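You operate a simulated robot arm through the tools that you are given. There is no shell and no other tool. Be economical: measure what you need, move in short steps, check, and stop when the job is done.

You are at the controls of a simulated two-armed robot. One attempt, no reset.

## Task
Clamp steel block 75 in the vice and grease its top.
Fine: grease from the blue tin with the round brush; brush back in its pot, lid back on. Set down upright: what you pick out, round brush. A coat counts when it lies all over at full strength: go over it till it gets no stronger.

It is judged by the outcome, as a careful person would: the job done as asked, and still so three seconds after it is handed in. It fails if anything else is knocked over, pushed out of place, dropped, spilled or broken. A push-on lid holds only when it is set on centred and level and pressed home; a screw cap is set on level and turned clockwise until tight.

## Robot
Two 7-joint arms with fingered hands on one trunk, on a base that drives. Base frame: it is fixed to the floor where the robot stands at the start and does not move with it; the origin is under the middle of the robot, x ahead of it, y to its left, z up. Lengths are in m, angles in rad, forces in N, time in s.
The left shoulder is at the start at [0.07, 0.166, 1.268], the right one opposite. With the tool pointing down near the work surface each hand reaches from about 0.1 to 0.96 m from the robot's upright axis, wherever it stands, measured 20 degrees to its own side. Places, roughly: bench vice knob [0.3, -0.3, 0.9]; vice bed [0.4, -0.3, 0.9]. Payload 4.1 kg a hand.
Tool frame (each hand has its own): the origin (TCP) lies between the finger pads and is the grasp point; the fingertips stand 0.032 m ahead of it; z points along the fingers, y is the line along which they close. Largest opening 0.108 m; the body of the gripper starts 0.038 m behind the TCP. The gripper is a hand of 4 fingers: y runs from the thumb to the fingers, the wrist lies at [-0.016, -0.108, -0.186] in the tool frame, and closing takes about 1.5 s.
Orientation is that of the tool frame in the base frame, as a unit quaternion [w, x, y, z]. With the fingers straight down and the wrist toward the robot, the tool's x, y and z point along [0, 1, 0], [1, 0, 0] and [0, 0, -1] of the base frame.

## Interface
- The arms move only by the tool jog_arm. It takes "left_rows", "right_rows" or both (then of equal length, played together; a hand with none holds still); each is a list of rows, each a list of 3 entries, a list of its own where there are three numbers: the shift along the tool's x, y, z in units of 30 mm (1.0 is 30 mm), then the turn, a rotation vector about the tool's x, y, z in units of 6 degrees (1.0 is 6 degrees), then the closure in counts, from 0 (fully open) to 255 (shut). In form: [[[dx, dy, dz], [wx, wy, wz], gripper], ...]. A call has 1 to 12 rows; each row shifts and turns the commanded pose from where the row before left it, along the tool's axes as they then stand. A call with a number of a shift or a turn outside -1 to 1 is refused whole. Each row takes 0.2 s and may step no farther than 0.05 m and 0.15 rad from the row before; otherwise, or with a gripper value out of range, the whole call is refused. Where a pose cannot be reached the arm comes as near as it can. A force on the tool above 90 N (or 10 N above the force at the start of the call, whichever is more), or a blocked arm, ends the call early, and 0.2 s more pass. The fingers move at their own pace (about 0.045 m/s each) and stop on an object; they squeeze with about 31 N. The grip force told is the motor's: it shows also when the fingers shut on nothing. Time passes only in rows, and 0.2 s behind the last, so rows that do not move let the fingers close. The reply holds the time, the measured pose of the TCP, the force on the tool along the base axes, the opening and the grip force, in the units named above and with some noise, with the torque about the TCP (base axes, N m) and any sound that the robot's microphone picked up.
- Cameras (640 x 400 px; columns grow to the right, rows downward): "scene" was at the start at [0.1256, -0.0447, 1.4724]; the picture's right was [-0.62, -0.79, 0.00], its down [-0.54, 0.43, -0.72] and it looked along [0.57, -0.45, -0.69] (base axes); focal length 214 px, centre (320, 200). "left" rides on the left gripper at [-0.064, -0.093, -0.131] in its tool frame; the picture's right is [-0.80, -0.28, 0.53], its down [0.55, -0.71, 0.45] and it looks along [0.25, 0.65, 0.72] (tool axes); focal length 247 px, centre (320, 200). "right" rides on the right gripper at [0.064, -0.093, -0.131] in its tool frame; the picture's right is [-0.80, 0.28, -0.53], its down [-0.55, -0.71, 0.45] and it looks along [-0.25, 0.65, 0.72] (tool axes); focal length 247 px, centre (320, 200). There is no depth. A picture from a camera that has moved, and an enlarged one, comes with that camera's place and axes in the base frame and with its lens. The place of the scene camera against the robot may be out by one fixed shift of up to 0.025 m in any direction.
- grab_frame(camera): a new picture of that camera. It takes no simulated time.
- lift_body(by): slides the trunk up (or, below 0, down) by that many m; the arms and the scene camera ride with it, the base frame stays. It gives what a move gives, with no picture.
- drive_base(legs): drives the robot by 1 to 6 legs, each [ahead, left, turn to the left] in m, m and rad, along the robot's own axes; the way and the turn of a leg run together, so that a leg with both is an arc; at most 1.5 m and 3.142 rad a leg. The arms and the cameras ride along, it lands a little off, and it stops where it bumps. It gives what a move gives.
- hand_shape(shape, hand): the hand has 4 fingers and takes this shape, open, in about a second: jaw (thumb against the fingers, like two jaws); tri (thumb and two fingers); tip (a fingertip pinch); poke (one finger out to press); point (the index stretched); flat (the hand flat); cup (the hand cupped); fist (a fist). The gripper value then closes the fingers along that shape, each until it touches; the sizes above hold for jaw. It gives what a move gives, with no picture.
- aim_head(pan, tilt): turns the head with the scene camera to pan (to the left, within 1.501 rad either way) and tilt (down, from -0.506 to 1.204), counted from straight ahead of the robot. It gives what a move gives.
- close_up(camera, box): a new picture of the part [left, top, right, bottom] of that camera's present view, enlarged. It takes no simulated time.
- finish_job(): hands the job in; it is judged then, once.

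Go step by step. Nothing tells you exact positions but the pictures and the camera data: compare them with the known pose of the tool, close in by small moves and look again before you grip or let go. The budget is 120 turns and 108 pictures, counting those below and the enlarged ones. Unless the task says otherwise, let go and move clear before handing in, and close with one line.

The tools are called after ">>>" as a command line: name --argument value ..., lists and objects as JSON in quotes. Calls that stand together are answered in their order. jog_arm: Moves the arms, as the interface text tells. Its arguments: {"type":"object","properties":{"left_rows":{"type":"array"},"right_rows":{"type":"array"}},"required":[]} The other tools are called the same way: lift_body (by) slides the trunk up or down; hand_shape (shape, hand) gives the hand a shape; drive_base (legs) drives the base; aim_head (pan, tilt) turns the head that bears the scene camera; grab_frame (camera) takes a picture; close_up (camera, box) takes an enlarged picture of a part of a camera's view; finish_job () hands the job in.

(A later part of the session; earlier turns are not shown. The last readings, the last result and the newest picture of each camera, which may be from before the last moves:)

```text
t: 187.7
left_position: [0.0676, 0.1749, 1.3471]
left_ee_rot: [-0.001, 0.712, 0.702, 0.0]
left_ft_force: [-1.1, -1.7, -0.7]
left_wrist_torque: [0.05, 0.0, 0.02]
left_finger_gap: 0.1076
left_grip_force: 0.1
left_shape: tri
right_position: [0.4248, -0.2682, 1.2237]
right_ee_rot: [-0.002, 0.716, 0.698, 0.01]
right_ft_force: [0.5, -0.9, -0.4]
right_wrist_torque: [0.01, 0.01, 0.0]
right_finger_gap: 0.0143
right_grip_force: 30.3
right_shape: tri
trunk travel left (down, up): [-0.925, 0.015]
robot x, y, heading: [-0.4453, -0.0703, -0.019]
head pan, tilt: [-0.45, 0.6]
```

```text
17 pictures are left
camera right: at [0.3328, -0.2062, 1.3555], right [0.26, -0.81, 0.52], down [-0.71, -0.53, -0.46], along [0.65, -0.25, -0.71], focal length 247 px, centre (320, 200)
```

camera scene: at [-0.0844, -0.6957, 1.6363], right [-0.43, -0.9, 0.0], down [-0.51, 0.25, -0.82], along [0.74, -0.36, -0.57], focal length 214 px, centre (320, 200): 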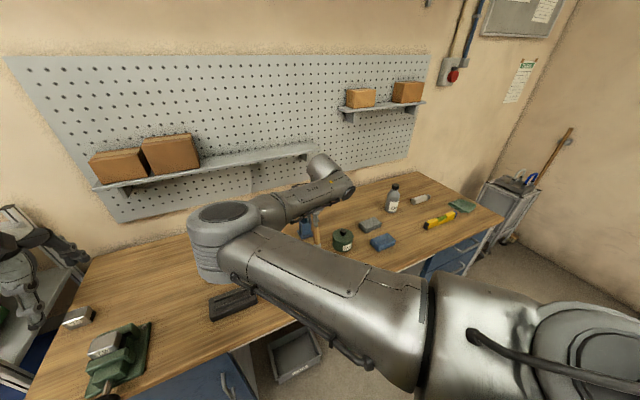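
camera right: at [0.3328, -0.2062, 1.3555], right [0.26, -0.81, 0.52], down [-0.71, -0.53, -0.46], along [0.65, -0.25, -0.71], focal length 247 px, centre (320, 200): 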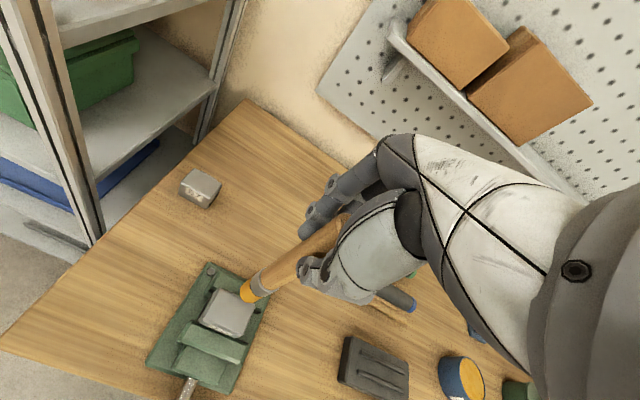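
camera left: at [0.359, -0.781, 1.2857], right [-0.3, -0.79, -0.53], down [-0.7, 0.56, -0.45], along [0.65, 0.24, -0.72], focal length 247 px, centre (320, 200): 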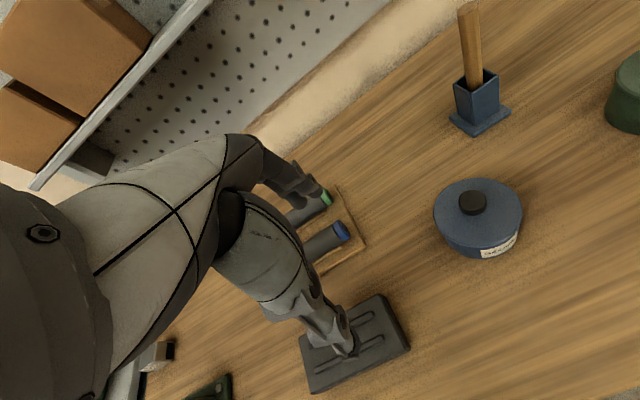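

The brush is poised over the block (top centre ≈ (.416,−.272)). I lower to first contact in small steps.

>>> jog_arm --right_rows '[[[-0.1, -0.2, 0.9], [0, 0, 0], 255], [[0, 0, 0.9], [0, 0, 0], 255], [[0, 0, 0.2], [0, 0, 0], 255], [[0, 0, 0], [0, 0, 0], 255]]'

>>> jog_arm --right_rows '[[[0, 0, 0.2], [0, 0, 0], 255], [[0, 0, 0], [0, 0, 0], 255]]'

>>> jog_arm --right_rows '[[[0, 0, 0.15], [0, 0, 0], 255], [[0, 0, 0], [0, 0, 0], 255]]'

>>> close_up --camera "right" --box '[200, 210, 360, 350]'

```text
t: 188.7
left_position: [0.0658, 0.1774, 1.3476]
left_ee_rot: [0.0, 0.711, 0.703, -0.001]
left_ft_force: [-1.1, 0.0, 0.0]
left_wrist_torque: [-0.03, 0.01, -0.04]
left_finger_gap: 0.1075
left_grip_force: 0.0
left_shape: tri
right_position: [0.4198, -0.2688, 1.1637]
right_ee_rot: [-0.001, 0.715, 0.699, 0.01]
right_ft_force: [0.0, 0.8, -1.2]
right_wrist_torque: [-0.02, -0.02, 0.05]
right_finger_gap: 0.0145
right_grip_force: 31.7
right_shape: tri
trunk travel left (down, up): [-0.925, 0.015]
robot x, y, heading: [-0.4486, -0.0743, -0.011]
head pan, tilt: [-0.45, 0.6]
```

```text
t: 189.3
left_position: [0.0667, 0.1765, 1.3477]
left_ee_rot: [-0.001, 0.713, 0.702, -0.001]
left_ft_force: [0.3, -0.3, 0.8]
left_wrist_torque: [-0.01, 0.02, 0.0]
left_finger_gap: 0.1076
left_grip_force: 0.1
left_shape: tri
right_position: [0.4193, -0.2701, 1.1569]
right_ee_rot: [-0.001, 0.715, 0.699, 0.009]
right_ft_force: [-1.0, -0.3, 0.1]
right_wrist_torque: [-0.01, -0.03, 0.03]
right_finger_gap: 0.0143
right_grip_force: 31.0
right_shape: tri
trunk travel left (down, up): [-0.925, 0.015]
robot x, y, heading: [-0.4487, -0.0726, -0.014]
head pan, tilt: [-0.45, 0.6]
```

```text
t: 189.9
left_position: [0.0664, 0.1762, 1.3473]
left_ee_rot: [-0.001, 0.712, 0.702, -0.001]
left_ft_force: [-0.2, 0.2, 0.0]
left_wrist_torque: [0.02, -0.01, 0.02]
left_finger_gap: 0.1076
left_grip_force: 0.0
left_shape: tri
right_position: [0.4191, -0.2701, 1.153]
right_ee_rot: [-0.001, 0.716, 0.698, 0.01]
right_ft_force: [-0.2, 0.7, -0.6]
right_wrist_torque: [-0.01, 0.0, 0.0]
right_finger_gap: 0.014
right_grip_force: 31.0
right_shape: tri
trunk travel left (down, up): [-0.925, 0.015]
robot x, y, heading: [-0.4458, -0.0699, -0.019]
head pan, tilt: [-0.45, 0.6]
```

```text
2.86 times, centred on (280, 280) of right
camera zoom: at [0.3278, -0.2069, 1.2845], right [0.26, -0.81, 0.52], down [-0.71, -0.53, -0.46], along [0.65, -0.25, -0.71], focal length 706 px, centre (434, -29)
```

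zoom: 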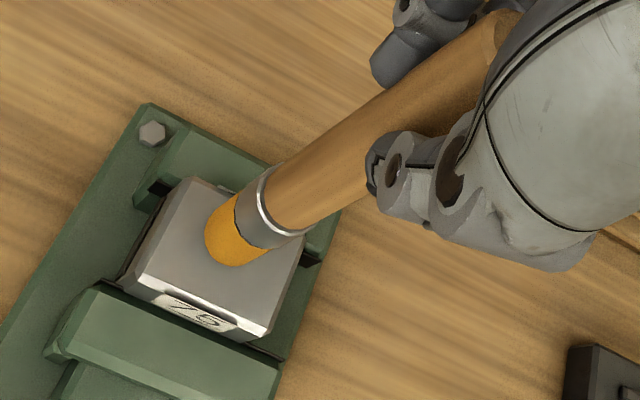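

Bristles hover right above the top, near its middle. I go down until I feel them.

>>> jog_arm --right_rows '[[[0, 0, 0.12], [0, 0, 0], 255], [[0, 0, 0], [0, 0, 0], 255]]'

>>> jog_arm --right_rows '[[[0, 0, 0.12], [0, 0, 0], 255], [[0, 0, 0], [0, 0, 0], 255]]'

>>> close_up --camera "right" --box '[200, 210, 360, 350]'

```text
t: 190.5
left_position: [0.0675, 0.1769, 1.3479]
left_ee_rot: [-0.001, 0.712, 0.702, -0.002]
left_ft_force: [-0.2, -0.3, 0.2]
left_wrist_torque: [0.01, 0.01, 0.01]
left_finger_gap: 0.1079
left_grip_force: 0.1
left_shape: tri
right_position: [0.4213, -0.27, 1.1497]
right_ee_rot: [0.0, 0.716, 0.698, 0.009]
right_ft_force: [0.0, 0.3, -1.2]
right_wrist_torque: [0.01, 0.02, -0.02]
right_finger_gap: 0.0142
right_grip_force: 30.9
right_shape: tri
trunk travel left (down, up): [-0.925, 0.015]
robot x, y, heading: [-0.4471, -0.0752, -0.017]
head pan, tilt: [-0.45, 0.6]
```

```text
t: 191.1
left_position: [0.0672, 0.1779, 1.3481]
left_ee_rot: [-0.001, 0.712, 0.702, 0.0]
left_ft_force: [-0.1, -0.5, 0.1]
left_wrist_torque: [0.03, 0.01, 0.0]
left_finger_gap: 0.1078
left_grip_force: 0.1
left_shape: tri
right_position: [0.4188, -0.2693, 1.1474]
right_ee_rot: [0.0, 0.715, 0.7, 0.01]
right_ft_force: [0.4, 0.0, 0.7]
right_wrist_torque: [0.0, -0.02, 0.01]
right_finger_gap: 0.0142
right_grip_force: 30.9
right_shape: tri
trunk travel left (down, up): [-0.925, 0.015]
robot x, y, heading: [-0.447, -0.0699, -0.009]
head pan, tilt: [-0.45, 0.6]
```

```text
2.86 times, centred on (280, 280) of right
camera zoom: at [0.3272, -0.2065, 1.2778], right [0.26, -0.81, 0.52], down [-0.71, -0.53, -0.46], along [0.65, -0.25, -0.71], focal length 706 px, centre (434, -29)
```

zoom: 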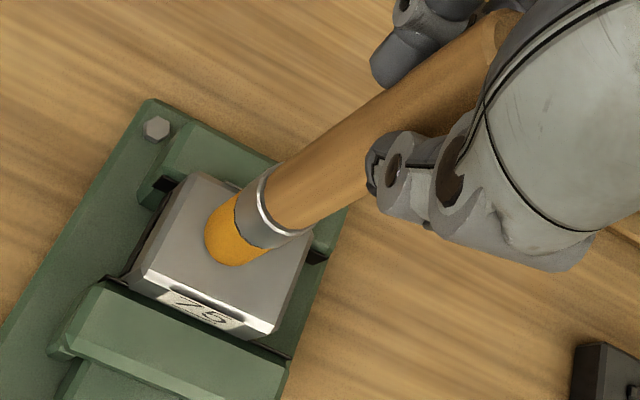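

>>> jog_arm --right_rows '[[[0, 0, 0.1], [0, 0, 0], 255], [[0, 0, 0], [0, 0, 0], 255]]'

>>> jog_arm --right_rows '[[[0, 0, 0.08], [0, 0, 0], 255], [[0, 0, 0], [0, 0, 0], 255]]'

```text
t: 191.7
left_position: [0.0658, 0.1775, 1.3487]
left_ee_rot: [0.0, 0.712, 0.702, 0.001]
left_ft_force: [-0.2, -0.2, 0.3]
left_wrist_torque: [0.0, -0.02, 0.02]
left_finger_gap: 0.1077
left_grip_force: 0.1
left_shape: tri
right_position: [0.4184, -0.2693, 1.1472]
right_ee_rot: [0.001, 0.715, 0.699, 0.01]
right_ft_force: [-0.3, 0.7, 11.1]
right_wrist_torque: [-0.02, -0.03, 0.02]
right_finger_gap: 0.0142
right_grip_force: 31.3
right_shape: tri
trunk travel left (down, up): [-0.925, 0.015]
robot x, y, heading: [-0.4443, -0.0725, -0.015]
head pan, tilt: [-0.45, 0.6]
```

```text
t: 192.3
left_position: [0.0629, 0.177, 1.3493]
left_ee_rot: [0.001, 0.712, 0.702, 0.0]
left_ft_force: [-0.7, -0.4, 0.1]
left_wrist_torque: [-0.02, 0.01, -0.03]
left_finger_gap: 0.1076
left_grip_force: 0.1
left_shape: tri
right_position: [0.4174, -0.2689, 1.1446]
right_ee_rot: [0.001, 0.716, 0.698, 0.01]
right_ft_force: [-0.7, 0.5, 21.1]
right_wrist_torque: [0.02, -0.08, -0.01]
right_finger_gap: 0.0143
right_grip_force: 30.7
right_shape: tri
trunk travel left (down, up): [-0.925, 0.015]
robot x, y, heading: [-0.4496, -0.0701, -0.016]
head pan, tilt: [-0.45, 0.6]
```

Contact at TCP z ≈1.1475 with firm pressure. I ease slightly and brush a raster of five lines across the whole top.

>>> jog_arm --right_rows '[[[-0.37, -0.36, -0.04], [0, 0, 0], 255], [[-0.37, -0.36, 0], [0, 0, 0], 255], [[0.49, 0, 0], [0, 0, 0], 255], [[0.49, 0, 0], [0, 0, 0], 255], [[0.49, 0, 0], [0, 0, 0], 255], [[0, 0.28, 0], [0, 0, 0], 255], [[-0.49, 0, 0], [0, 0, 0], 255], [[-0.49, 0, 0], [0, 0, 0], 255], [[-0.49, 0, 0], [0, 0, 0], 255], [[0, 0.28, 0], [0, 0, 0], 255]]'

>>> jog_arm --right_rows '[[[0.49, 0, 0], [0, 0, 0], 255], [[0.49, 0, 0], [0, 0, 0], 255], [[0.49, 0, 0], [0, 0, 0], 255], [[0, 0.28, 0], [0, 0, 0], 255], [[-0.49, 0, 0], [0, 0, 0], 255], [[-0.49, 0, 0], [0, 0, 0], 255], [[-0.49, 0, 0], [0, 0, 0], 255], [[0, 0.28, 0], [0, 0, 0], 255], [[0.49, 0, 0], [0, 0, 0], 255], [[0.49, 0, 0], [0, 0, 0], 255], [[0.49, 0, 0], [0, 0, 0], 255]]'

>>> close_up --camera "right" --box '[180, 210, 360, 360]'

```text
t: 194.5
left_position: [0.064, 0.1771, 1.3479]
left_ee_rot: [0.001, 0.712, 0.702, 0.0]
left_ft_force: [1.4, 0.2, -0.4]
left_wrist_torque: [-0.03, 0.0, 0.0]
left_finger_gap: 0.1076
left_grip_force: 0.0
left_shape: tri
right_position: [0.4113, -0.2912, 1.1439]
right_ee_rot: [0.001, 0.715, 0.699, 0.011]
right_ft_force: [-1.4, 0.9, 13.4]
right_wrist_torque: [0.3, 0.1, 0.0]
right_finger_gap: 0.0144
right_grip_force: 31.0
right_shape: tri
trunk travel left (down, up): [-0.925, 0.015]
robot x, y, heading: [-0.4472, -0.0711, -0.015]
head pan, tilt: [-0.45, 0.6]
```

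```text
t: 196.9
left_position: [0.0652, 0.1763, 1.3478]
left_ee_rot: [0.0, 0.712, 0.702, -0.001]
left_ft_force: [0.4, 0.3, 0.2]
left_wrist_torque: [-0.02, -0.02, -0.01]
left_finger_gap: 0.1077
left_grip_force: 0.1
left_shape: tri
right_position: [0.4305, -0.2491, 1.1445]
right_ee_rot: [-0.001, 0.716, 0.698, 0.009]
right_ft_force: [-1.5, -1.1, 4.0]
right_wrist_torque: [-0.25, 0.17, 0.03]
right_finger_gap: 0.015
right_grip_force: 31.0
right_shape: tri
trunk travel left (down, up): [-0.925, 0.015]
robot x, y, heading: [-0.4475, -0.0681, -0.016]
head pan, tilt: [-0.45, 0.6]
```

```text
2.67 times, centred on (270, 285) of right
camera zoom: at [0.3398, -0.1857, 1.2752], right [0.26, -0.81, 0.53], down [-0.71, -0.53, -0.46], along [0.65, -0.26, -0.71], focal length 659 px, centre (453, -27)
```

zoom: 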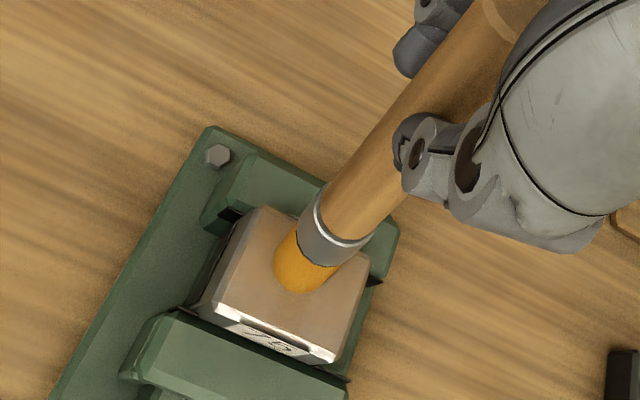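

A tint lies over the top already, but the brush pivoted sideways in the grip (tip now lags ≈30 mm in y). I go over it again with strokes along x, accounting for the offset, then lift and look.

>>> jog_arm --right_rows '[[[-0.47, -0.43, 0], [0, 0, 0], 255], [[0, 0.55, 0], [0, 0, 0], 255], [[0, 0.55, 0], [0, 0, 0], 255], [[0.37, 0, 0], [0, 0, 0], 255], [[0, -0.55, 0], [0, 0, 0], 255], [[0, -0.55, 0], [0, 0, 0], 255], [[0.37, 0, 0], [0, 0, 0], 255], [[0, 0.55, 0], [0, 0, 0], 255], [[0, 0.55, 0], [0, 0, 0], 255]]'

>>> jog_arm --right_rows '[[[0.37, 0, 0], [0, 0, 0], 255], [[0, -0.55, 0], [0, 0, 0], 255], [[0, -0.55, 0], [0, 0, 0], 255], [[0.37, 0, 0], [0, 0, 0], 255], [[0, 0.55, 0], [0, 0, 0], 255], [[0, 0.55, 0], [0, 0, 0], 255]]'

>>> jog_arm --right_rows '[[[0, 0, -0.9], [0, 0, 0], 255], [[0, 0, -0.9], [0, 0, 0], 255], [[0, 0, 0], [0, 0, 0], 255]]'

>>> grab_frame --camera "right"

```text
t: 198.9
left_position: [0.0676, 0.1769, 1.3477]
left_ee_rot: [-0.001, 0.712, 0.702, 0.0]
left_ft_force: [-0.3, -0.1, -0.2]
left_wrist_torque: [-0.04, 0.01, 0.0]
left_finger_gap: 0.1074
left_grip_force: 0.1
left_shape: tri
right_position: [0.4501, -0.2404, 1.1429]
right_ee_rot: [-0.001, 0.715, 0.699, 0.01]
right_ft_force: [0.0, -0.4, 4.5]
right_wrist_torque: [-0.03, 0.1, 0.02]
right_finger_gap: 0.0149
right_grip_force: 31.0
right_shape: tri
trunk travel left (down, up): [-0.925, 0.015]
robot x, y, heading: [-0.4473, -0.0745, -0.013]
head pan, tilt: [-0.45, 0.6]
```

```text
t: 200.3
left_position: [0.0686, 0.1754, 1.3483]
left_ee_rot: [-0.001, 0.712, 0.702, -0.001]
left_ft_force: [0.1, -0.5, 0.4]
left_wrist_torque: [0.02, 0.04, 0.01]
left_finger_gap: 0.1079
left_grip_force: 0.0
left_shape: tri
right_position: [0.4539, -0.219, 1.1426]
right_ee_rot: [-0.002, 0.716, 0.698, 0.01]
right_ft_force: [0.5, -0.1, -1.0]
right_wrist_torque: [0.02, 0.01, 0.0]
right_finger_gap: 0.0145
right_grip_force: 31.3
right_shape: tri
trunk travel left (down, up): [-0.925, 0.015]
robot x, y, heading: [-0.4456, -0.0672, -0.012]
head pan, tilt: [-0.45, 0.6]
```

```text
t: 201.1
left_position: [0.0676, 0.1774, 1.3458]
left_ee_rot: [0.0, 0.711, 0.703, -0.001]
left_ft_force: [-0.8, 1.1, 0.0]
left_wrist_torque: [-0.01, 0.04, 0.01]
left_finger_gap: 0.108
left_grip_force: 0.0
left_shape: tri
right_position: [0.4538, -0.2209, 1.196]
right_ee_rot: [-0.001, 0.716, 0.698, 0.009]
right_ft_force: [-0.2, 0.4, -1.3]
right_wrist_torque: [-0.01, -0.02, 0.02]
right_finger_gap: 0.0142
right_grip_force: 30.9
right_shape: tri
trunk travel left (down, up): [-0.925, 0.015]
robot x, y, heading: [-0.4435, -0.0672, -0.017]
head pan, tilt: [-0.45, 0.6]
```

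```text
13 pictures are left
camera right: at [0.363, -0.1572, 1.3275], right [0.26, -0.81, 0.52], down [-0.71, -0.53, -0.46], along [0.65, -0.25, -0.71], focal length 247 px, centre (320, 200)
```

right: 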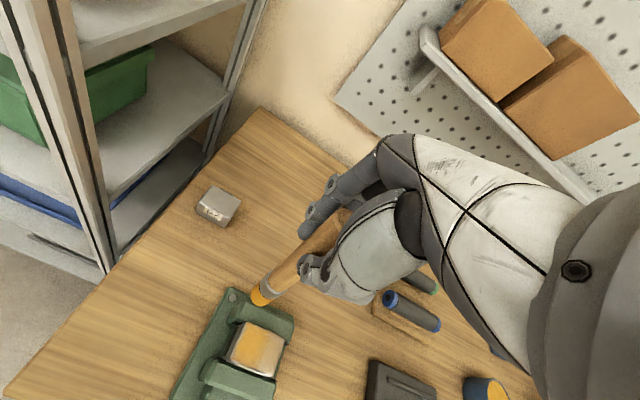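

>>> close_up --camera "right" --box '[200, 280, 310, 390]'

```text
3.64 times, centred on (255, 335) of right
camera zoom: at [0.363, -0.1572, 1.3275], right [0.26, -0.81, 0.52], down [-0.71, -0.53, -0.46], along [0.65, -0.25, -0.71], focal length 898 px, centre (556, -291)
```

zoom: 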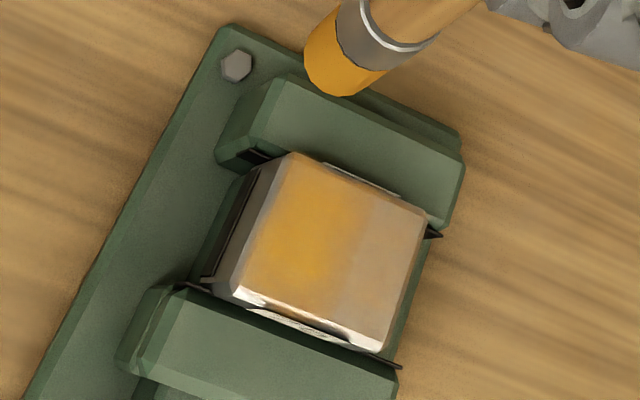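

The +y half is strong, the −y half still thin. The block's top spans x .392–.436, y −.304…−.247; the tip is at TCP +(−.003,−.014). I do a double raster over the full area with that offset.

>>> jog_arm --right_rows '[[[-0.72, -0.57, 0], [0, 0, 0], 255], [[-0.72, -0.57, 0], [0, 0, 0], 255], [[-0.71, -0.57, 0], [0, 0, 0], 255], [[0, 0, 0.9], [0, 0, 0], 255], [[0, 0, 0.6], [0, 0, 0], 255], [[0, 0, 0.25], [0, 0, 0], 255], [[0, 0, 0], [0, 0, 0], 255]]'

>>> jog_arm --right_rows '[[[0, 0.53, 0], [0, 0, 0], 255], [[0, 0.53, 0], [0, 0, 0], 255], [[0.3, 0, 0], [0, 0, 0], 255], [[0, -0.53, 0], [0, 0, 0], 255], [[0, -0.53, 0], [0, 0, 0], 255], [[0.3, 0, 0], [0, 0, 0], 255], [[0, 0.53, 0], [0, 0, 0], 255], [[0, 0.53, 0], [0, 0, 0], 255], [[0.3, 0, 0], [0, 0, 0], 255], [[0, -0.53, 0], [0, 0, 0], 255], [[0, -0.53, 0], [0, 0, 0], 255]]'

>>> close_up --camera "right" --box '[170, 210, 350, 370]'

```text
t: 202.7
left_position: [0.0663, 0.1773, 1.348]
left_ee_rot: [0.0, 0.712, 0.703, 0.0]
left_ft_force: [0.4, -0.7, 0.6]
left_wrist_torque: [0.02, 0.01, 0.02]
left_finger_gap: 0.1079
left_grip_force: 0.0
left_shape: tri
right_position: [0.4006, -0.2808, 1.1441]
right_ee_rot: [0.0, 0.716, 0.699, 0.01]
right_ft_force: [0.2, 0.4, 5.2]
right_wrist_torque: [-0.01, -0.04, -0.02]
right_finger_gap: 0.0149
right_grip_force: 30.5
right_shape: tri
trunk travel left (down, up): [-0.925, 0.015]
robot x, y, heading: [-0.4479, -0.0695, -0.011]
head pan, tilt: [-0.45, 0.6]
```

```text
t: 205.1
left_position: [0.067, 0.1769, 1.3474]
left_ee_rot: [0.0, 0.712, 0.702, 0.0]
left_ft_force: [0.2, -0.5, 0.9]
left_wrist_torque: [-0.02, -0.04, -0.02]
left_finger_gap: 0.1077
left_grip_force: 0.3
left_shape: tri
right_position: [0.3989, -0.2537, 1.1444]
right_ee_rot: [-0.001, 0.714, 0.7, 0.008]
right_ft_force: [0.1, 0.2, 0.7]
right_wrist_torque: [0.0, -0.02, 0.03]
right_finger_gap: 0.0148
right_grip_force: 30.7
right_shape: tri
trunk travel left (down, up): [-0.925, 0.015]
robot x, y, heading: [-0.4485, -0.0707, -0.011]
head pan, tilt: [-0.45, 0.6]
```

```text
2.50 times, centred on (260, 290) of right
camera zoom: at [0.3078, -0.1908, 1.276], right [0.26, -0.81, 0.52], down [-0.71, -0.53, -0.46], along [0.65, -0.25, -0.71], focal length 617 px, centre (470, -25)
```

zoom: 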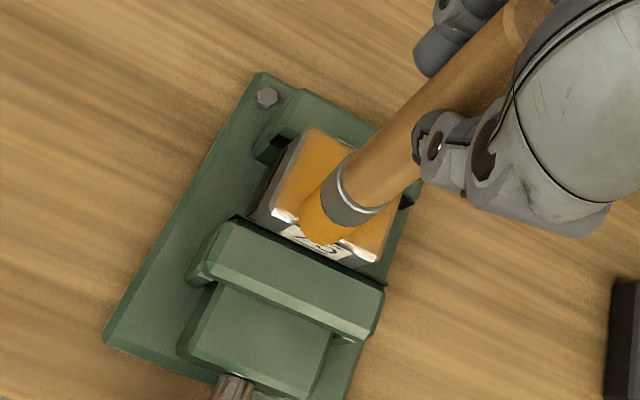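

Both halves are now well covered. I finish the last lines and go back over everything with slightly more pressure.

>>> jog_arm --right_rows '[[[0.3, 0.08, 0.06], [0, 0, 0], 255], [[0, 0.52, 0], [0, 0, 0], 255], [[0, 0.52, 0], [0, 0, 0], 255], [[0.3, 0, 0], [0, 0, 0], 255], [[0, -0.52, 0], [0, 0, 0], 255], [[0, -0.52, 0], [0, 0, 0], 255], [[-0.15, 0.52, 0], [0, 0, 0], 255], [[0, 0.52, 0], [0, 0, 0], 255], [[-0.3, 0, 0], [0, 0, 0], 255], [[0, -0.52, 0], [0, 0, 0], 255], [[0, -0.52, 0], [0, 0, 0], 255]]'

>>> jog_arm --right_rows '[[[-0.3, 0, 0], [0, 0, 0], 255], [[0, 0.52, 0], [0, 0, 0], 255], [[0, 0.52, 0], [0, 0, 0], 255], [[-0.3, 0, 0], [0, 0, 0], 255], [[0, -0.52, 0], [0, 0, 0], 255], [[0, -0.52, 0], [0, 0, 0], 255], [[-0.3, 0, 0], [0, 0, 0], 255], [[0, 0.52, 0], [0, 0, 0], 255], [[0, 0.52, 0], [0, 0, 0], 255], [[-0.3, 0, 0], [0, 0, 0], 255], [[0, -0.52, 0], [0, 0, 0], 255], [[0, -0.52, 0], [0, 0, 0], 255]]'

>>> jog_arm --right_rows '[[[-0.1, 0.52, 0], [0, 0, 0], 255], [[0, 0.52, 0], [0, 0, 0], 255], [[0, 0, -0.9], [0, 0, 0], 255], [[0, 0.8, -0.9], [0, 0, 0], 255], [[0.9, 0.5, 0], [0, 0, 0], 255], [[0.9, 0.5, 0], [0, 0, 0], 255], [[0, 0, 0], [0, 0, 0], 255]]'

>>> close_up --camera "right" --box '[150, 250, 370, 400]'

```text
t: 207.5
left_position: [0.0657, 0.1786, 1.3485]
left_ee_rot: [0.001, 0.712, 0.702, -0.001]
left_ft_force: [-0.2, 0.9, 0.6]
left_wrist_torque: [-0.04, -0.01, 0.01]
left_finger_gap: 0.1076
left_grip_force: 0.1
left_shape: tri
right_position: [0.4006, -0.2496, 1.1434]
right_ee_rot: [0.001, 0.715, 0.699, 0.01]
right_ft_force: [2.2, 0.4, 14.5]
right_wrist_torque: [-0.03, -0.56, 0.01]
right_finger_gap: 0.0149
right_grip_force: 31.5
right_shape: tri
trunk travel left (down, up): [-0.925, 0.015]
robot x, y, heading: [-0.4499, -0.0705, -0.016]
head pan, tilt: [-0.45, 0.6]
```

```text
t: 210.1
left_position: [0.0639, 0.1775, 1.3482]
left_ee_rot: [0.001, 0.712, 0.702, 0.0]
left_ft_force: [0.5, 0.1, -0.1]
left_wrist_torque: [-0.01, 0.0, 0.01]
left_finger_gap: 0.108
left_grip_force: 0.0
left_shape: tri
right_position: [0.4009, -0.2868, 1.1435]
right_ee_rot: [0.001, 0.716, 0.699, 0.01]
right_ft_force: [1.3, 0.3, 15.8]
right_wrist_torque: [0.21, -0.34, -0.02]
right_finger_gap: 0.0149
right_grip_force: 31.0
right_shape: tri
trunk travel left (down, up): [-0.925, 0.015]
robot x, y, heading: [-0.4454, -0.0717, -0.013]
head pan, tilt: [-0.45, 0.6]
```

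```text
t: 211.7
left_position: [0.0674, 0.1778, 1.3463]
left_ee_rot: [0.0, 0.712, 0.702, 0.0]
left_ft_force: [0.0, -0.9, 0.1]
left_wrist_torque: [0.0, -0.02, -0.02]
left_finger_gap: 0.1075
left_grip_force: 0.1
left_shape: tri
right_position: [0.4768, -0.2557, 1.1969]
right_ee_rot: [0.0, 0.716, 0.698, 0.009]
right_ft_force: [0.5, 0.2, -0.6]
right_wrist_torque: [-0.02, 0.0, 0.03]
right_finger_gap: 0.0144
right_grip_force: 30.7
right_shape: tri
right hand out of reach, approached as far as the arm can: row 6
trunk travel left (down, up): [-0.925, 0.015]
robot x, y, heading: [-0.4477, -0.0717, -0.015]
head pan, tilt: [-0.45, 0.6]
```

```text
2.67 times, centred on (260, 325) of right
camera zoom: at [0.385, -0.1928, 1.3282], right [0.26, -0.81, 0.53], down [-0.71, -0.53, -0.46], along [0.65, -0.26, -0.71], focal length 659 px, centre (480, -133)
```

zoom: 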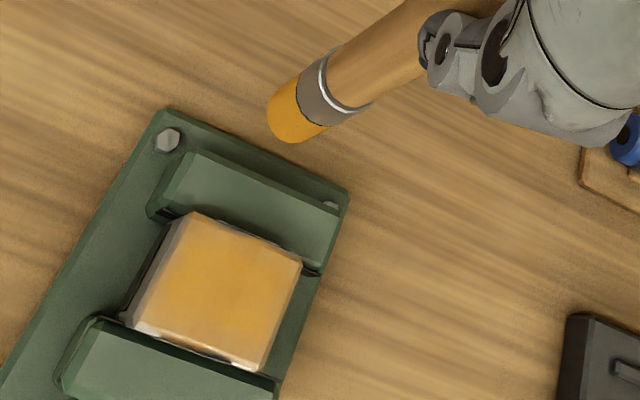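

The coat covers all, with slightly lighter edges. I go over everything once more, out to the edges, there and back.

>>> jog_arm --right_rows '[[[-0.48, -0.83, 0], [0, 0, 0], 255], [[-0.48, -0.83, 0], [0, 0, 0], 255], [[-0.48, -0.83, 0], [0, 0, 0], 255], [[0, 0, 0.9], [0, 0, 0], 255], [[0, 0, 0.6], [0, 0, 0], 255], [[0, 0, 0.28], [0, 0, 0], 255], [[0, 0.58, 0], [0, 0, 0], 255], [[0, 0.58, 0], [0, 0, 0], 255], [[0, -0.58, 0], [0, 0, 0], 255], [[0, -0.58, 0], [0, 0, 0], 255]]'

>>> jog_arm --right_rows '[[[0.29, 0, 0], [0, 0, 0], 255], [[0, 0.58, 0], [0, 0, 0], 255], [[0, 0.58, 0], [0, 0, 0], 255], [[0.29, 0, 0], [0, 0, 0], 255], [[0, -0.58, 0], [0, 0, 0], 255], [[0, -0.58, 0], [0, 0, 0], 255], [[0.29, 0, 0], [0, 0, 0], 255], [[0, 0.58, 0], [0, 0, 0], 255], [[0, 0.58, 0], [0, 0, 0], 255], [[0.29, 0, 0], [0, 0, 0], 255], [[0, -0.58, 0], [0, 0, 0], 255], [[0, -0.58, 0], [0, 0, 0], 255]]'

>>> jog_arm --right_rows '[[[0.29, 0, 0], [0, 0, 0], 255], [[0, 0.58, 0], [0, 0, 0], 255], [[0, 0.58, 0], [0, 0, 0], 255], [[0.29, 0, 0], [0, 0, 0], 255], [[0, -0.58, 0], [0, 0, 0], 255], [[0, -0.58, 0], [0, 0, 0], 255], [[0.29, 0, 0], [0, 0, 0], 255], [[0, 0.58, 0], [0, 0, 0], 255], [[0, 0.58, 0], [0, 0, 0], 255], [[0, -0.58, 0], [0, 0, 0], 255], [[0, -0.58, 0], [0, 0, 0], 255]]'

>>> jog_arm --right_rows '[[[-0.29, 0, 0], [0, 0, 0], 255], [[0, 0.58, 0], [0, 0, 0], 255], [[0, 0.58, 0], [0, 0, 0], 255], [[-0.29, 0, 0], [0, 0, 0], 255], [[0, -0.58, 0], [0, 0, 0], 255], [[0, -0.58, 0], [0, 0, 0], 255], [[-0.29, 0, 0], [0, 0, 0], 255], [[0, 0.58, 0], [0, 0, 0], 255], [[0, 0.58, 0], [0, 0, 0], 255], [[-0.29, 0, 0], [0, 0, 0], 255], [[0, -0.58, 0], [0, 0, 0], 255], [[0, -0.58, 0], [0, 0, 0], 255]]'

>>> jog_arm --right_rows '[[[-0.29, 0, 0], [0, 0, 0], 255], [[0, 0.58, 0], [0, 0, 0], 255], [[0, 0.58, 0], [0, 0, 0], 255], [[-0.29, 0, 0], [0, 0, 0], 255], [[0, -0.58, 0], [0, 0, 0], 255], [[0, -0.58, 0], [0, 0, 0], 255], [[-0.29, 0, 0], [0, 0, 0], 255], [[0, 0.58, 0], [0, 0, 0], 255], [[0, 0.58, 0], [0, 0, 0], 255], [[0, 0.2, -0.9], [0, 0, 0], 255], [[0, 0.9, -0.9], [0, 0, 0], 255], [[0, 0, 0], [0, 0, 0], 255]]'

>>> close_up --camera "right" --box '[150, 240, 350, 390]'

```text
t: 213.9
left_position: [0.0668, 0.179, 1.3481]
left_ee_rot: [0.001, 0.712, 0.702, 0.0]
left_ft_force: [-0.1, -0.9, -0.3]
left_wrist_torque: [-0.01, -0.01, 0.0]
left_finger_gap: 0.1075
left_grip_force: 0.1
left_shape: tri
right_position: [0.4357, -0.2744, 1.1409]
right_ee_rot: [0.0, 0.715, 0.699, 0.009]
right_ft_force: [1.4, -0.1, 0.7]
right_wrist_torque: [0.04, -0.32, -0.04]
right_finger_gap: 0.0138
right_grip_force: 30.8
right_shape: tri
right hand out of reach, approached as far as the arm can: row 1, 2, 8
trunk travel left (down, up): [-0.925, 0.015]
robot x, y, heading: [-0.4482, -0.0707, -0.012]
head pan, tilt: [-0.45, 0.6]
```

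```text
t: 216.5
left_position: [0.0651, 0.1784, 1.347]
left_ee_rot: [0.0, 0.713, 0.702, -0.001]
left_ft_force: [-0.3, 0.1, -0.3]
left_wrist_torque: [0.01, 0.01, 0.01]
left_finger_gap: 0.1077
left_grip_force: 0.2
left_shape: tri
right_position: [0.4338, -0.2401, 1.144]
right_ee_rot: [-0.001, 0.715, 0.699, 0.009]
right_ft_force: [0.4, -0.2, -0.3]
right_wrist_torque: [0.01, -0.03, -0.01]
right_finger_gap: 0.0142
right_grip_force: 30.8
right_shape: tri
trunk travel left (down, up): [-0.925, 0.015]
robot x, y, heading: [-0.4471, -0.0721, -0.011]
head pan, tilt: [-0.45, 0.6]
```

```text
t: 218.9
left_position: [0.0668, 0.1782, 1.3472]
left_ee_rot: [0.002, 0.712, 0.702, -0.001]
left_ft_force: [-0.8, 0.0, 1.3]
left_wrist_torque: [0.01, 0.01, 0.03]
left_finger_gap: 0.1075
left_grip_force: 0.1
left_shape: tri
right_position: [0.4287, -0.2119, 1.1413]
right_ee_rot: [0.001, 0.715, 0.699, 0.009]
right_ft_force: [-0.3, 0.3, -0.2]
right_wrist_torque: [-0.02, 0.0, -0.01]
right_finger_gap: 0.0137
right_grip_force: 31.1
right_shape: tri
right hand out of reach, approached as far as the arm can: row 9
trunk travel left (down, up): [-0.925, 0.015]
robot x, y, heading: [-0.4475, -0.0681, -0.012]
head pan, tilt: [-0.45, 0.6]
```

```text
t: 221.5
left_position: [0.0678, 0.1779, 1.3469]
left_ee_rot: [0.0, 0.712, 0.702, -0.001]
left_ft_force: [0.1, 0.6, -0.1]
left_wrist_torque: [-0.01, 0.0, 0.01]
left_finger_gap: 0.1079
left_grip_force: 0.0
left_shape: tri
right_position: [0.4293, -0.2467, 1.1422]
right_ee_rot: [0.001, 0.715, 0.699, 0.009]
right_ft_force: [3.7, -0.3, 0.2]
right_wrist_torque: [-0.03, -0.62, -0.01]
right_finger_gap: 0.013
right_grip_force: 30.8
right_shape: tri
trunk travel left (down, up): [-0.925, 0.015]
robot x, y, heading: [-0.4455, -0.0678, -0.016]
head pan, tilt: [-0.45, 0.6]
```

```text
t: 224.1
left_position: [0.0677, 0.1783, 1.3469]
left_ee_rot: [-0.001, 0.712, 0.702, -0.001]
left_ft_force: [0.1, -0.2, 0.1]
left_wrist_torque: [-0.02, -0.03, 0.01]
left_finger_gap: 0.1077
left_grip_force: 0.0
left_shape: tri
right_position: [0.4737, -0.2768, 1.1764]
right_ee_rot: [0.0, 0.716, 0.698, 0.009]
right_ft_force: [0.6, -0.4, 0.2]
right_wrist_torque: [0.0, 0.01, 0.0]
right_finger_gap: 0.0133
right_grip_force: 31.6
right_shape: tri
right hand out of reach, approached as far as the arm can: row 11
trunk travel left (down, up): [-0.925, 0.015]
robot x, y, heading: [-0.4485, -0.0706, -0.013]
head pan, tilt: [-0.45, 0.6]
```

```text
2.67 times, centred on (250, 315) of right
camera zoom: at [0.3829, -0.2144, 1.3078], right [0.26, -0.81, 0.52], down [-0.71, -0.53, -0.46], along [0.65, -0.25, -0.71], focal length 659 px, centre (507, -107)
```

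zoom: 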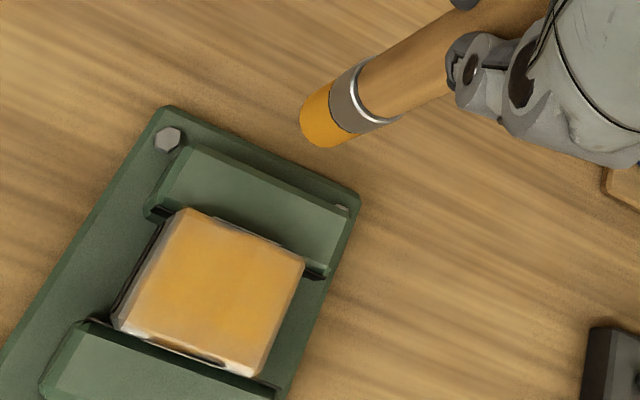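

The −y edge is still a shade lighter, and part of that pass ran off due to the reach limit. I restart from a verified position at the front −y corner and check contact force.

>>> jog_arm --right_rows '[[[-0.28, -0.89, 0], [0, 0, 0], 255], [[-0.28, -0.89, 0], [0, 0, 0], 255], [[-0.28, -0.89, 0], [0, 0, 0], 255], [[0, 0, 0.5], [0, 0, 0], 255], [[0, 0, 0.4], [0, 0, 0], 255], [[0, 0, 0.1], [0, 0, 0], 255], [[0, 0, 0], [0, 0, 0], 255]]'

>>> close_up --camera "right" --box '[170, 200, 370, 350]'

```text
t: 225.7
left_position: [0.0676, 0.1771, 1.3469]
left_ee_rot: [0.0, 0.712, 0.702, 0.0]
left_ft_force: [0.4, -0.5, -0.9]
left_wrist_torque: [0.0, 0.0, 0.0]
left_finger_gap: 0.1077
left_grip_force: 0.1
left_shape: tri
right_position: [0.3921, -0.301, 1.1461]
right_ee_rot: [0.0, 0.715, 0.699, 0.01]
right_ft_force: [0.4, 0.6, -0.3]
right_wrist_torque: [0.02, 0.02, 0.0]
right_finger_gap: 0.0133
right_grip_force: 31.3
right_shape: tri
trunk travel left (down, up): [-0.925, 0.015]
robot x, y, heading: [-0.4463, -0.0707, -0.016]
head pan, tilt: [-0.45, 0.6]
```

```text
2.67 times, centred on (270, 275) of right
camera zoom: at [0.2994, -0.2377, 1.2774], right [0.26, -0.81, 0.52], down [-0.71, -0.53, -0.46], along [0.65, -0.25, -0.71], focal length 659 px, centre (453, 0)
```

zoom: 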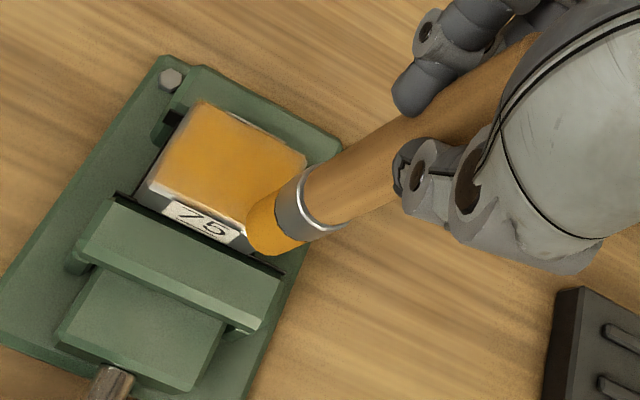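

The tip is at the front −y corner, half off. I shift it onto the top, press lightly and do a slow full raster with back‑and‑forth strokes.

>>> jog_arm --right_rows '[[[0.2, 0.1, -0.15], [0, 0, 0], 255], [[0, 0, 0.15], [0, 0, 0], 255], [[0, 0, 0.1], [0, 0, 0], 255], [[0, 0, 0], [0, 0, 0], 255]]'

>>> jog_arm --right_rows '[[[0, 0.55, 0], [0, 0, 0], 255], [[0, 0.55, 0], [0, 0, 0], 255], [[0, -0.55, 0], [0, 0, 0], 255], [[0, -0.55, 0], [0, 0, 0], 255], [[0.24, 0, 0], [0, 0, 0], 255], [[0, 0.55, 0], [0, 0, 0], 255], [[0, 0.55, 0], [0, 0, 0], 255], [[0, -0.55, 0], [0, 0, 0], 255], [[0, -0.55, 0], [0, 0, 0], 255]]'

```text
t: 226.7
left_position: [0.0671, 0.1781, 1.3473]
left_ee_rot: [-0.001, 0.712, 0.703, -0.001]
left_ft_force: [0.1, -0.6, 0.1]
left_wrist_torque: [-0.01, -0.01, -0.04]
left_finger_gap: 0.1076
left_grip_force: 0.1
left_shape: tri
right_position: [0.3946, -0.2972, 1.1432]
right_ee_rot: [0.0, 0.715, 0.699, 0.009]
right_ft_force: [-0.5, 0.6, -0.8]
right_wrist_torque: [0.0, -0.02, -0.03]
right_finger_gap: 0.0133
right_grip_force: 31.0
right_shape: tri
trunk travel left (down, up): [-0.925, 0.015]
robot x, y, heading: [-0.4483, -0.0719, -0.013]
head pan, tilt: [-0.45, 0.6]
```

```text
t: 228.7
left_position: [0.0659, 0.1787, 1.3476]
left_ee_rot: [0.001, 0.712, 0.702, -0.001]
left_ft_force: [-0.4, 0.0, 0.1]
left_wrist_torque: [-0.04, -0.02, -0.01]
left_finger_gap: 0.1077
left_grip_force: 0.0
left_shape: tri
right_position: [0.3953, -0.2861, 1.1467]
right_ee_rot: [0.0, 0.716, 0.698, 0.009]
right_ft_force: [0.3, -0.3, 0.0]
right_wrist_torque: [-0.02, -0.01, 0.0]
right_finger_gap: 0.0139
right_grip_force: 30.9
right_shape: tri
trunk travel left (down, up): [-0.925, 0.015]
robot x, y, heading: [-0.4506, -0.0712, -0.011]
head pan, tilt: [-0.45, 0.6]
```

No contact there; the brush has slid up a bit in the grip. I lower until contact.

>>> jog_arm --right_rows '[[[0, 0.3, 0.1], [0, 0, 0], 255], [[0, 0, 0], [0, 0, 0], 255]]'

>>> jog_arm --right_rows '[[[0, 0, 0.1], [0, 0, 0], 255], [[0, 0, 0], [0, 0, 0], 255]]'

>>> jog_arm --right_rows '[[[0, 0, 0.08], [0, 0, 0], 255], [[0, 0, 0], [0, 0, 0], 255]]'

```text
t: 229.3
left_position: [0.0667, 0.1783, 1.3483]
left_ee_rot: [-0.001, 0.712, 0.702, 0.0]
left_ft_force: [-0.8, 0.8, -0.4]
left_wrist_torque: [0.04, 0.0, 0.03]
left_finger_gap: 0.1075
left_grip_force: 0.1
left_shape: tri
right_position: [0.4028, -0.2879, 1.1432]
right_ee_rot: [0.0, 0.715, 0.699, 0.01]
right_ft_force: [0.1, 0.0, 6.8]
right_wrist_torque: [0.02, 0.03, 0.01]
right_finger_gap: 0.0142
right_grip_force: 30.9
right_shape: tri
trunk travel left (down, up): [-0.925, 0.015]
robot x, y, heading: [-0.4486, -0.0697, -0.011]
head pan, tilt: [-0.45, 0.6]
```

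```text
t: 229.9
left_position: [0.0649, 0.1785, 1.3495]
left_ee_rot: [0.001, 0.712, 0.702, 0.0]
left_ft_force: [-0.3, 0.1, 0.0]
left_wrist_torque: [0.01, 0.0, 0.0]
left_finger_gap: 0.1077
left_grip_force: 0.0
left_shape: tri
right_position: [0.4025, -0.2865, 1.1429]
right_ee_rot: [0.003, 0.716, 0.698, 0.011]
right_ft_force: [0.4, 0.6, 20.7]
right_wrist_torque: [-0.01, -0.07, -0.01]
right_finger_gap: 0.0145
right_grip_force: 30.6
right_shape: tri
trunk travel left (down, up): [-0.925, 0.015]
robot x, y, heading: [-0.4447, -0.0707, -0.017]
head pan, tilt: [-0.45, 0.6]
```

```text
t: 230.5
left_position: [0.0619, 0.1778, 1.3486]
left_ee_rot: [0.002, 0.712, 0.703, 0.001]
left_ft_force: [0.6, -0.1, 0.4]
left_wrist_torque: [-0.03, 0.0, -0.02]
left_finger_gap: 0.1076
left_grip_force: 0.1
left_shape: tri
right_position: [0.4006, -0.2855, 1.1416]
right_ee_rot: [0.004, 0.716, 0.698, 0.012]
right_ft_force: [-1.8, 0.9, 31.7]
right_wrist_torque: [-0.01, -0.16, 0.02]
right_finger_gap: 0.015
right_grip_force: 31.3
right_shape: tri
trunk travel left (down, up): [-0.925, 0.015]
robot x, y, heading: [-0.4453, -0.0703, -0.015]
head pan, tilt: [-0.45, 0.6]
```

Contact is firm here. I ease the pressure to ~8 N and do the raster from here.

>>> jog_arm --right_rows '[[[-0.4, -0.05, -0.14], [0, 0, 0], 255], [[0, 0.5, 0], [0, 0, 0], 255], [[0, 0.5, 0], [0, 0, 0], 255], [[0, -0.5, 0], [0, 0, 0], 255], [[0, -0.5, 0], [0, 0, 0], 255], [[0.24, 0, 0], [0, 0, 0], 255], [[0, 0.5, 0], [0, 0, 0], 255], [[0, 0.5, 0], [0, 0, 0], 255], [[0, -0.5, 0], [0, 0, 0], 255], [[0, -0.5, 0], [0, 0, 0], 255], [[0.24, 0, 0], [0, 0, 0], 255]]'

>>> jog_arm --right_rows '[[[0, 0.5, 0], [0, 0, 0], 255], [[0, 0.5, 0], [0, 0, 0], 255], [[0, -0.5, 0], [0, 0, 0], 255], [[0, -0.5, 0], [0, 0, 0], 255], [[0.24, 0, 0], [0, 0, 0], 255], [[0, 0.5, 0], [0, 0, 0], 255], [[0, 0.5, 0], [0, 0, 0], 255], [[0, -0.5, 0], [0, 0, 0], 255], [[0, -0.5, 0], [0, 0, 0], 255], [[0.24, 0, 0], [0, 0, 0], 255]]'

>>> jog_arm --right_rows '[[[0, 0.5, 0], [0, 0, 0], 255], [[0, 0.5, 0], [0, 0, 0], 255], [[0, -0.5, 0], [0, 0, 0], 255], [[0, -0.5, 0], [0, 0, 0], 255], [[0.24, 0, 0], [0, 0, 0], 255], [[0, 0.5, 0], [0, 0, 0], 255], [[0, 0.5, 0], [0, 0, 0], 255], [[0, -0.5, 0], [0, 0, 0], 255], [[0, -0.5, 0], [0, 0, 0], 255], [[0.24, 0, 0], [0, 0, 0], 255]]'

>>> jog_arm --right_rows '[[[0, 0.5, 0], [0, 0, 0], 255], [[0, 0.5, 0], [0, 0, 0], 255], [[0, -0.5, 0], [0, 0, 0], 255], [[0, -0.5, 0], [0, 0, 0], 255], [[0.24, 0, 0], [0, 0, 0], 255], [[0, 0.5, 0], [0, 0, 0], 255], [[0, 0.5, 0], [0, 0, 0], 255], [[0, -0.5, 0], [0, 0, 0], 255], [[0, -0.5, 0], [0, 0, 0], 255], [[0, 0, -0.9], [0, 0, 0], 255], [[0, 0, -0.9], [0, 0, 0], 255], [[0, 0, 0], [0, 0, 0], 255]]'

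>>> close_up --camera "right" --box '[150, 220, 350, 370]'

```text
t: 232.9
left_position: [0.066, 0.1771, 1.348]
left_ee_rot: [0.0, 0.712, 0.702, 0.0]
left_ft_force: [0.6, -1.0, -0.4]
left_wrist_torque: [0.0, 0.03, -0.01]
left_finger_gap: 0.1078
left_grip_force: 0.1
left_shape: tri
right_position: [0.4027, -0.287, 1.1425]
right_ee_rot: [0.001, 0.715, 0.699, 0.011]
right_ft_force: [0.6, -0.5, 13.7]
right_wrist_torque: [-0.12, -0.2, 0.02]
right_finger_gap: 0.0147
right_grip_force: 31.5
right_shape: tri
trunk travel left (down, up): [-0.925, 0.015]
robot x, y, heading: [-0.4471, -0.071, -0.019]
head pan, tilt: [-0.45, 0.6]
```

```text
t: 235.1
left_position: [0.0653, 0.1757, 1.3489]
left_ee_rot: [-0.001, 0.712, 0.702, 0.001]
left_ft_force: [0.1, 0.0, 0.3]
left_wrist_torque: [-0.03, 0.03, 0.04]
left_finger_gap: 0.1077
left_grip_force: 0.0
left_shape: tri
right_position: [0.4023, -0.2731, 1.1423]
right_ee_rot: [0.0, 0.716, 0.698, 0.011]
right_ft_force: [1.7, -1.2, 14.2]
right_wrist_torque: [-0.23, -0.34, -0.01]
right_finger_gap: 0.0147
right_grip_force: 31.5
right_shape: tri
trunk travel left (down, up): [-0.925, 0.015]
robot x, y, heading: [-0.4471, -0.0725, -0.018]
head pan, tilt: [-0.45, 0.6]
```

```text
t: 237.3
left_position: [0.0658, 0.1761, 1.3477]
left_ee_rot: [0.0, 0.712, 0.703, 0.001]
left_ft_force: [0.9, -0.2, 0.1]
left_wrist_torque: [0.01, -0.01, 0.01]
left_finger_gap: 0.1076
left_grip_force: 0.0
left_shape: tri
right_position: [0.4051, -0.2578, 1.1411]
right_ee_rot: [0.0, 0.715, 0.699, 0.01]
right_ft_force: [1.1, -1.2, 8.0]
right_wrist_torque: [-0.26, -0.32, 0.02]
right_finger_gap: 0.0147
right_grip_force: 31.4
right_shape: tri
trunk travel left (down, up): [-0.925, 0.015]
robot x, y, heading: [-0.4489, -0.0667, -0.013]
head pan, tilt: [-0.45, 0.6]
```

```text
t: 239.9
left_position: [0.0673, 0.1779, 1.3481]
left_ee_rot: [-0.001, 0.712, 0.702, 0.0]
left_ft_force: [0.1, 0.5, 0.6]
left_wrist_torque: [0.01, -0.03, -0.02]
left_finger_gap: 0.108
left_grip_force: 0.1
left_shape: tri
right_position: [0.4053, -0.248, 1.1959]
right_ee_rot: [0.0, 0.715, 0.699, 0.009]
right_ft_force: [-0.1, -0.1, 0.1]
right_wrist_torque: [-0.02, 0.02, -0.01]
right_finger_gap: 0.0144
right_grip_force: 31.5
right_shape: tri
trunk travel left (down, up): [-0.925, 0.015]
robot x, y, heading: [-0.4473, -0.0676, -0.018]
head pan, tilt: [-0.45, 0.6]
```

```text
2.67 times, centred on (250, 295) of right
camera zoom: at [0.3131, -0.1849, 1.3267], right [0.26, -0.81, 0.53], down [-0.71, -0.53, -0.46], along [0.65, -0.25, -0.71], focal length 659 px, centre (507, -53)
```

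zoom: 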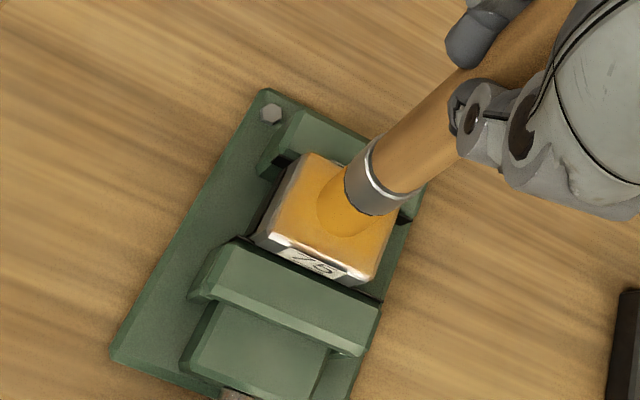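

The top is now evenly full-coloured. A few extra strokes along the +y edge for certainty, then up and back toward the pot.

>>> jog_arm --right_rows '[[[0.2, -0.05, 0.9], [0, 0, 0], 255], [[0, 0, 0.9], [0, 0, 0], 255], [[0, 0.5, 0], [0, 0, 0], 255], [[0, 0.5, 0], [0, 0, 0], 255], [[0.12, -0.5, 0], [0, 0, 0], 255], [[0, -0.5, 0], [0, 0, 0], 255], [[0.12, 0.5, 0], [0, 0, 0], 255], [[0, 0.5, 0], [0, 0, 0], 255], [[0, -0.5, 0], [0, 0, 0], 255], [[0, -0.5, 0], [0, 0, 0], 255]]'

>>> jog_arm --right_rows '[[[0, 0, -0.9], [0, 0, 0], 255], [[0, 0, -0.9], [0, 0, 0], 255], [[0, 0, -0.9], [0, 0, 0], 255], [[0, 0, -0.3], [0, 0, 0], 255], [[0, 0, 0], [0, 0, 0], 255]]'

>>> close_up --camera "right" --box '[150, 240, 350, 390]'

```text
t: 242.1
left_position: [0.0661, 0.1778, 1.349]
left_ee_rot: [0.001, 0.712, 0.702, 0.0]
left_ft_force: [0.9, -0.3, -0.1]
left_wrist_torque: [-0.01, 0.03, -0.03]
left_finger_gap: 0.1079
left_grip_force: 0.1
left_shape: tri
right_position: [0.4039, -0.2393, 1.1417]
right_ee_rot: [0.0, 0.715, 0.699, 0.01]
right_ft_force: [0.2, -0.5, 6.2]
right_wrist_torque: [-0.05, -0.27, 0.04]
right_finger_gap: 0.0143
right_grip_force: 31.0
right_shape: tri
trunk travel left (down, up): [-0.925, 0.015]
robot x, y, heading: [-0.4451, -0.0714, -0.012]
head pan, tilt: [-0.45, 0.6]
```

```text
t: 243.3
left_position: [0.0665, 0.1775, 1.3471]
left_ee_rot: [-0.001, 0.712, 0.702, -0.001]
left_ft_force: [0.3, -0.3, -0.1]
left_wrist_torque: [0.0, -0.02, -0.03]
left_finger_gap: 0.1076
left_grip_force: 0.1
left_shape: tri
right_position: [0.4018, -0.2359, 1.2309]
right_ee_rot: [-0.001, 0.716, 0.698, 0.009]
right_ft_force: [-0.1, -0.4, -0.5]
right_wrist_torque: [0.01, 0.01, 0.0]
right_finger_gap: 0.0139
right_grip_force: 31.2
right_shape: tri
trunk travel left (down, up): [-0.925, 0.015]
robot x, y, heading: [-0.4444, -0.0734, -0.014]
head pan, tilt: [-0.45, 0.6]
```

```text
2.67 times, centred on (250, 315) of right
camera zoom: at [0.31, -0.1731, 1.3626], right [0.26, -0.81, 0.52], down [-0.71, -0.53, -0.46], along [0.65, -0.25, -0.71], focal length 659 px, centre (507, -107)
```

zoom: 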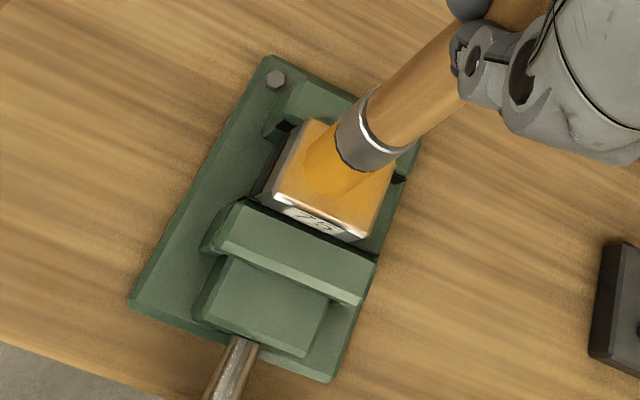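

The coat is complete and even. Now the brush goes back: I drive toward the pot (base near x −.22, y −.66).

>>> drive_base --legs '[[0, -0.592, 0.014], [0.22, 0, 0]]'

>>> grab_frame --camera "right"

```text
t: 248.0
left_position: [0.2705, -0.428, 1.3488]
left_ee_rot: [0.0, 0.711, 0.704, 0.0]
left_ft_force: [-1.5, -0.1, 0.7]
left_wrist_torque: [0.04, -0.04, 0.01]
left_finger_gap: 0.1075
left_grip_force: 0.0
left_shape: tri
right_position: [0.6067, -0.8388, 1.2337]
right_ee_rot: [0.001, 0.714, 0.7, 0.011]
right_ft_force: [0.3, 0.3, -0.5]
right_wrist_torque: [-0.03, -0.03, 0.0]
right_finger_gap: 0.0142
right_grip_force: 31.4
right_shape: tri
trunk travel left (down, up): [-0.925, 0.015]
robot x, y, heading: [-0.2406, -0.678, -0.006]
head pan, tilt: [-0.45, 0.6]
```

```text
5 pictures are left
camera right: at [0.5144, -0.7771, 1.3648], right [0.26, -0.81, 0.53], down [-0.71, -0.53, -0.47], along [0.66, -0.25, -0.71], focal length 247 px, centre (320, 200)
```

right: 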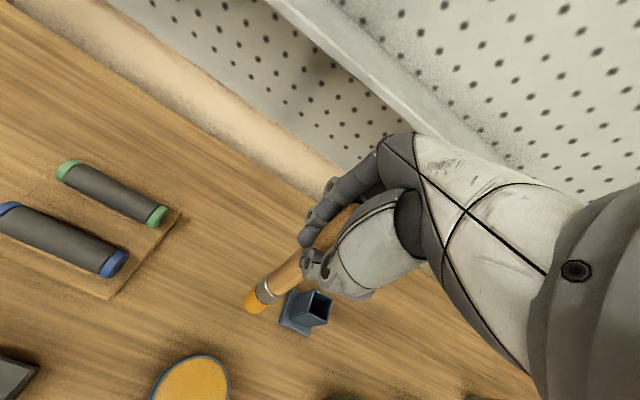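

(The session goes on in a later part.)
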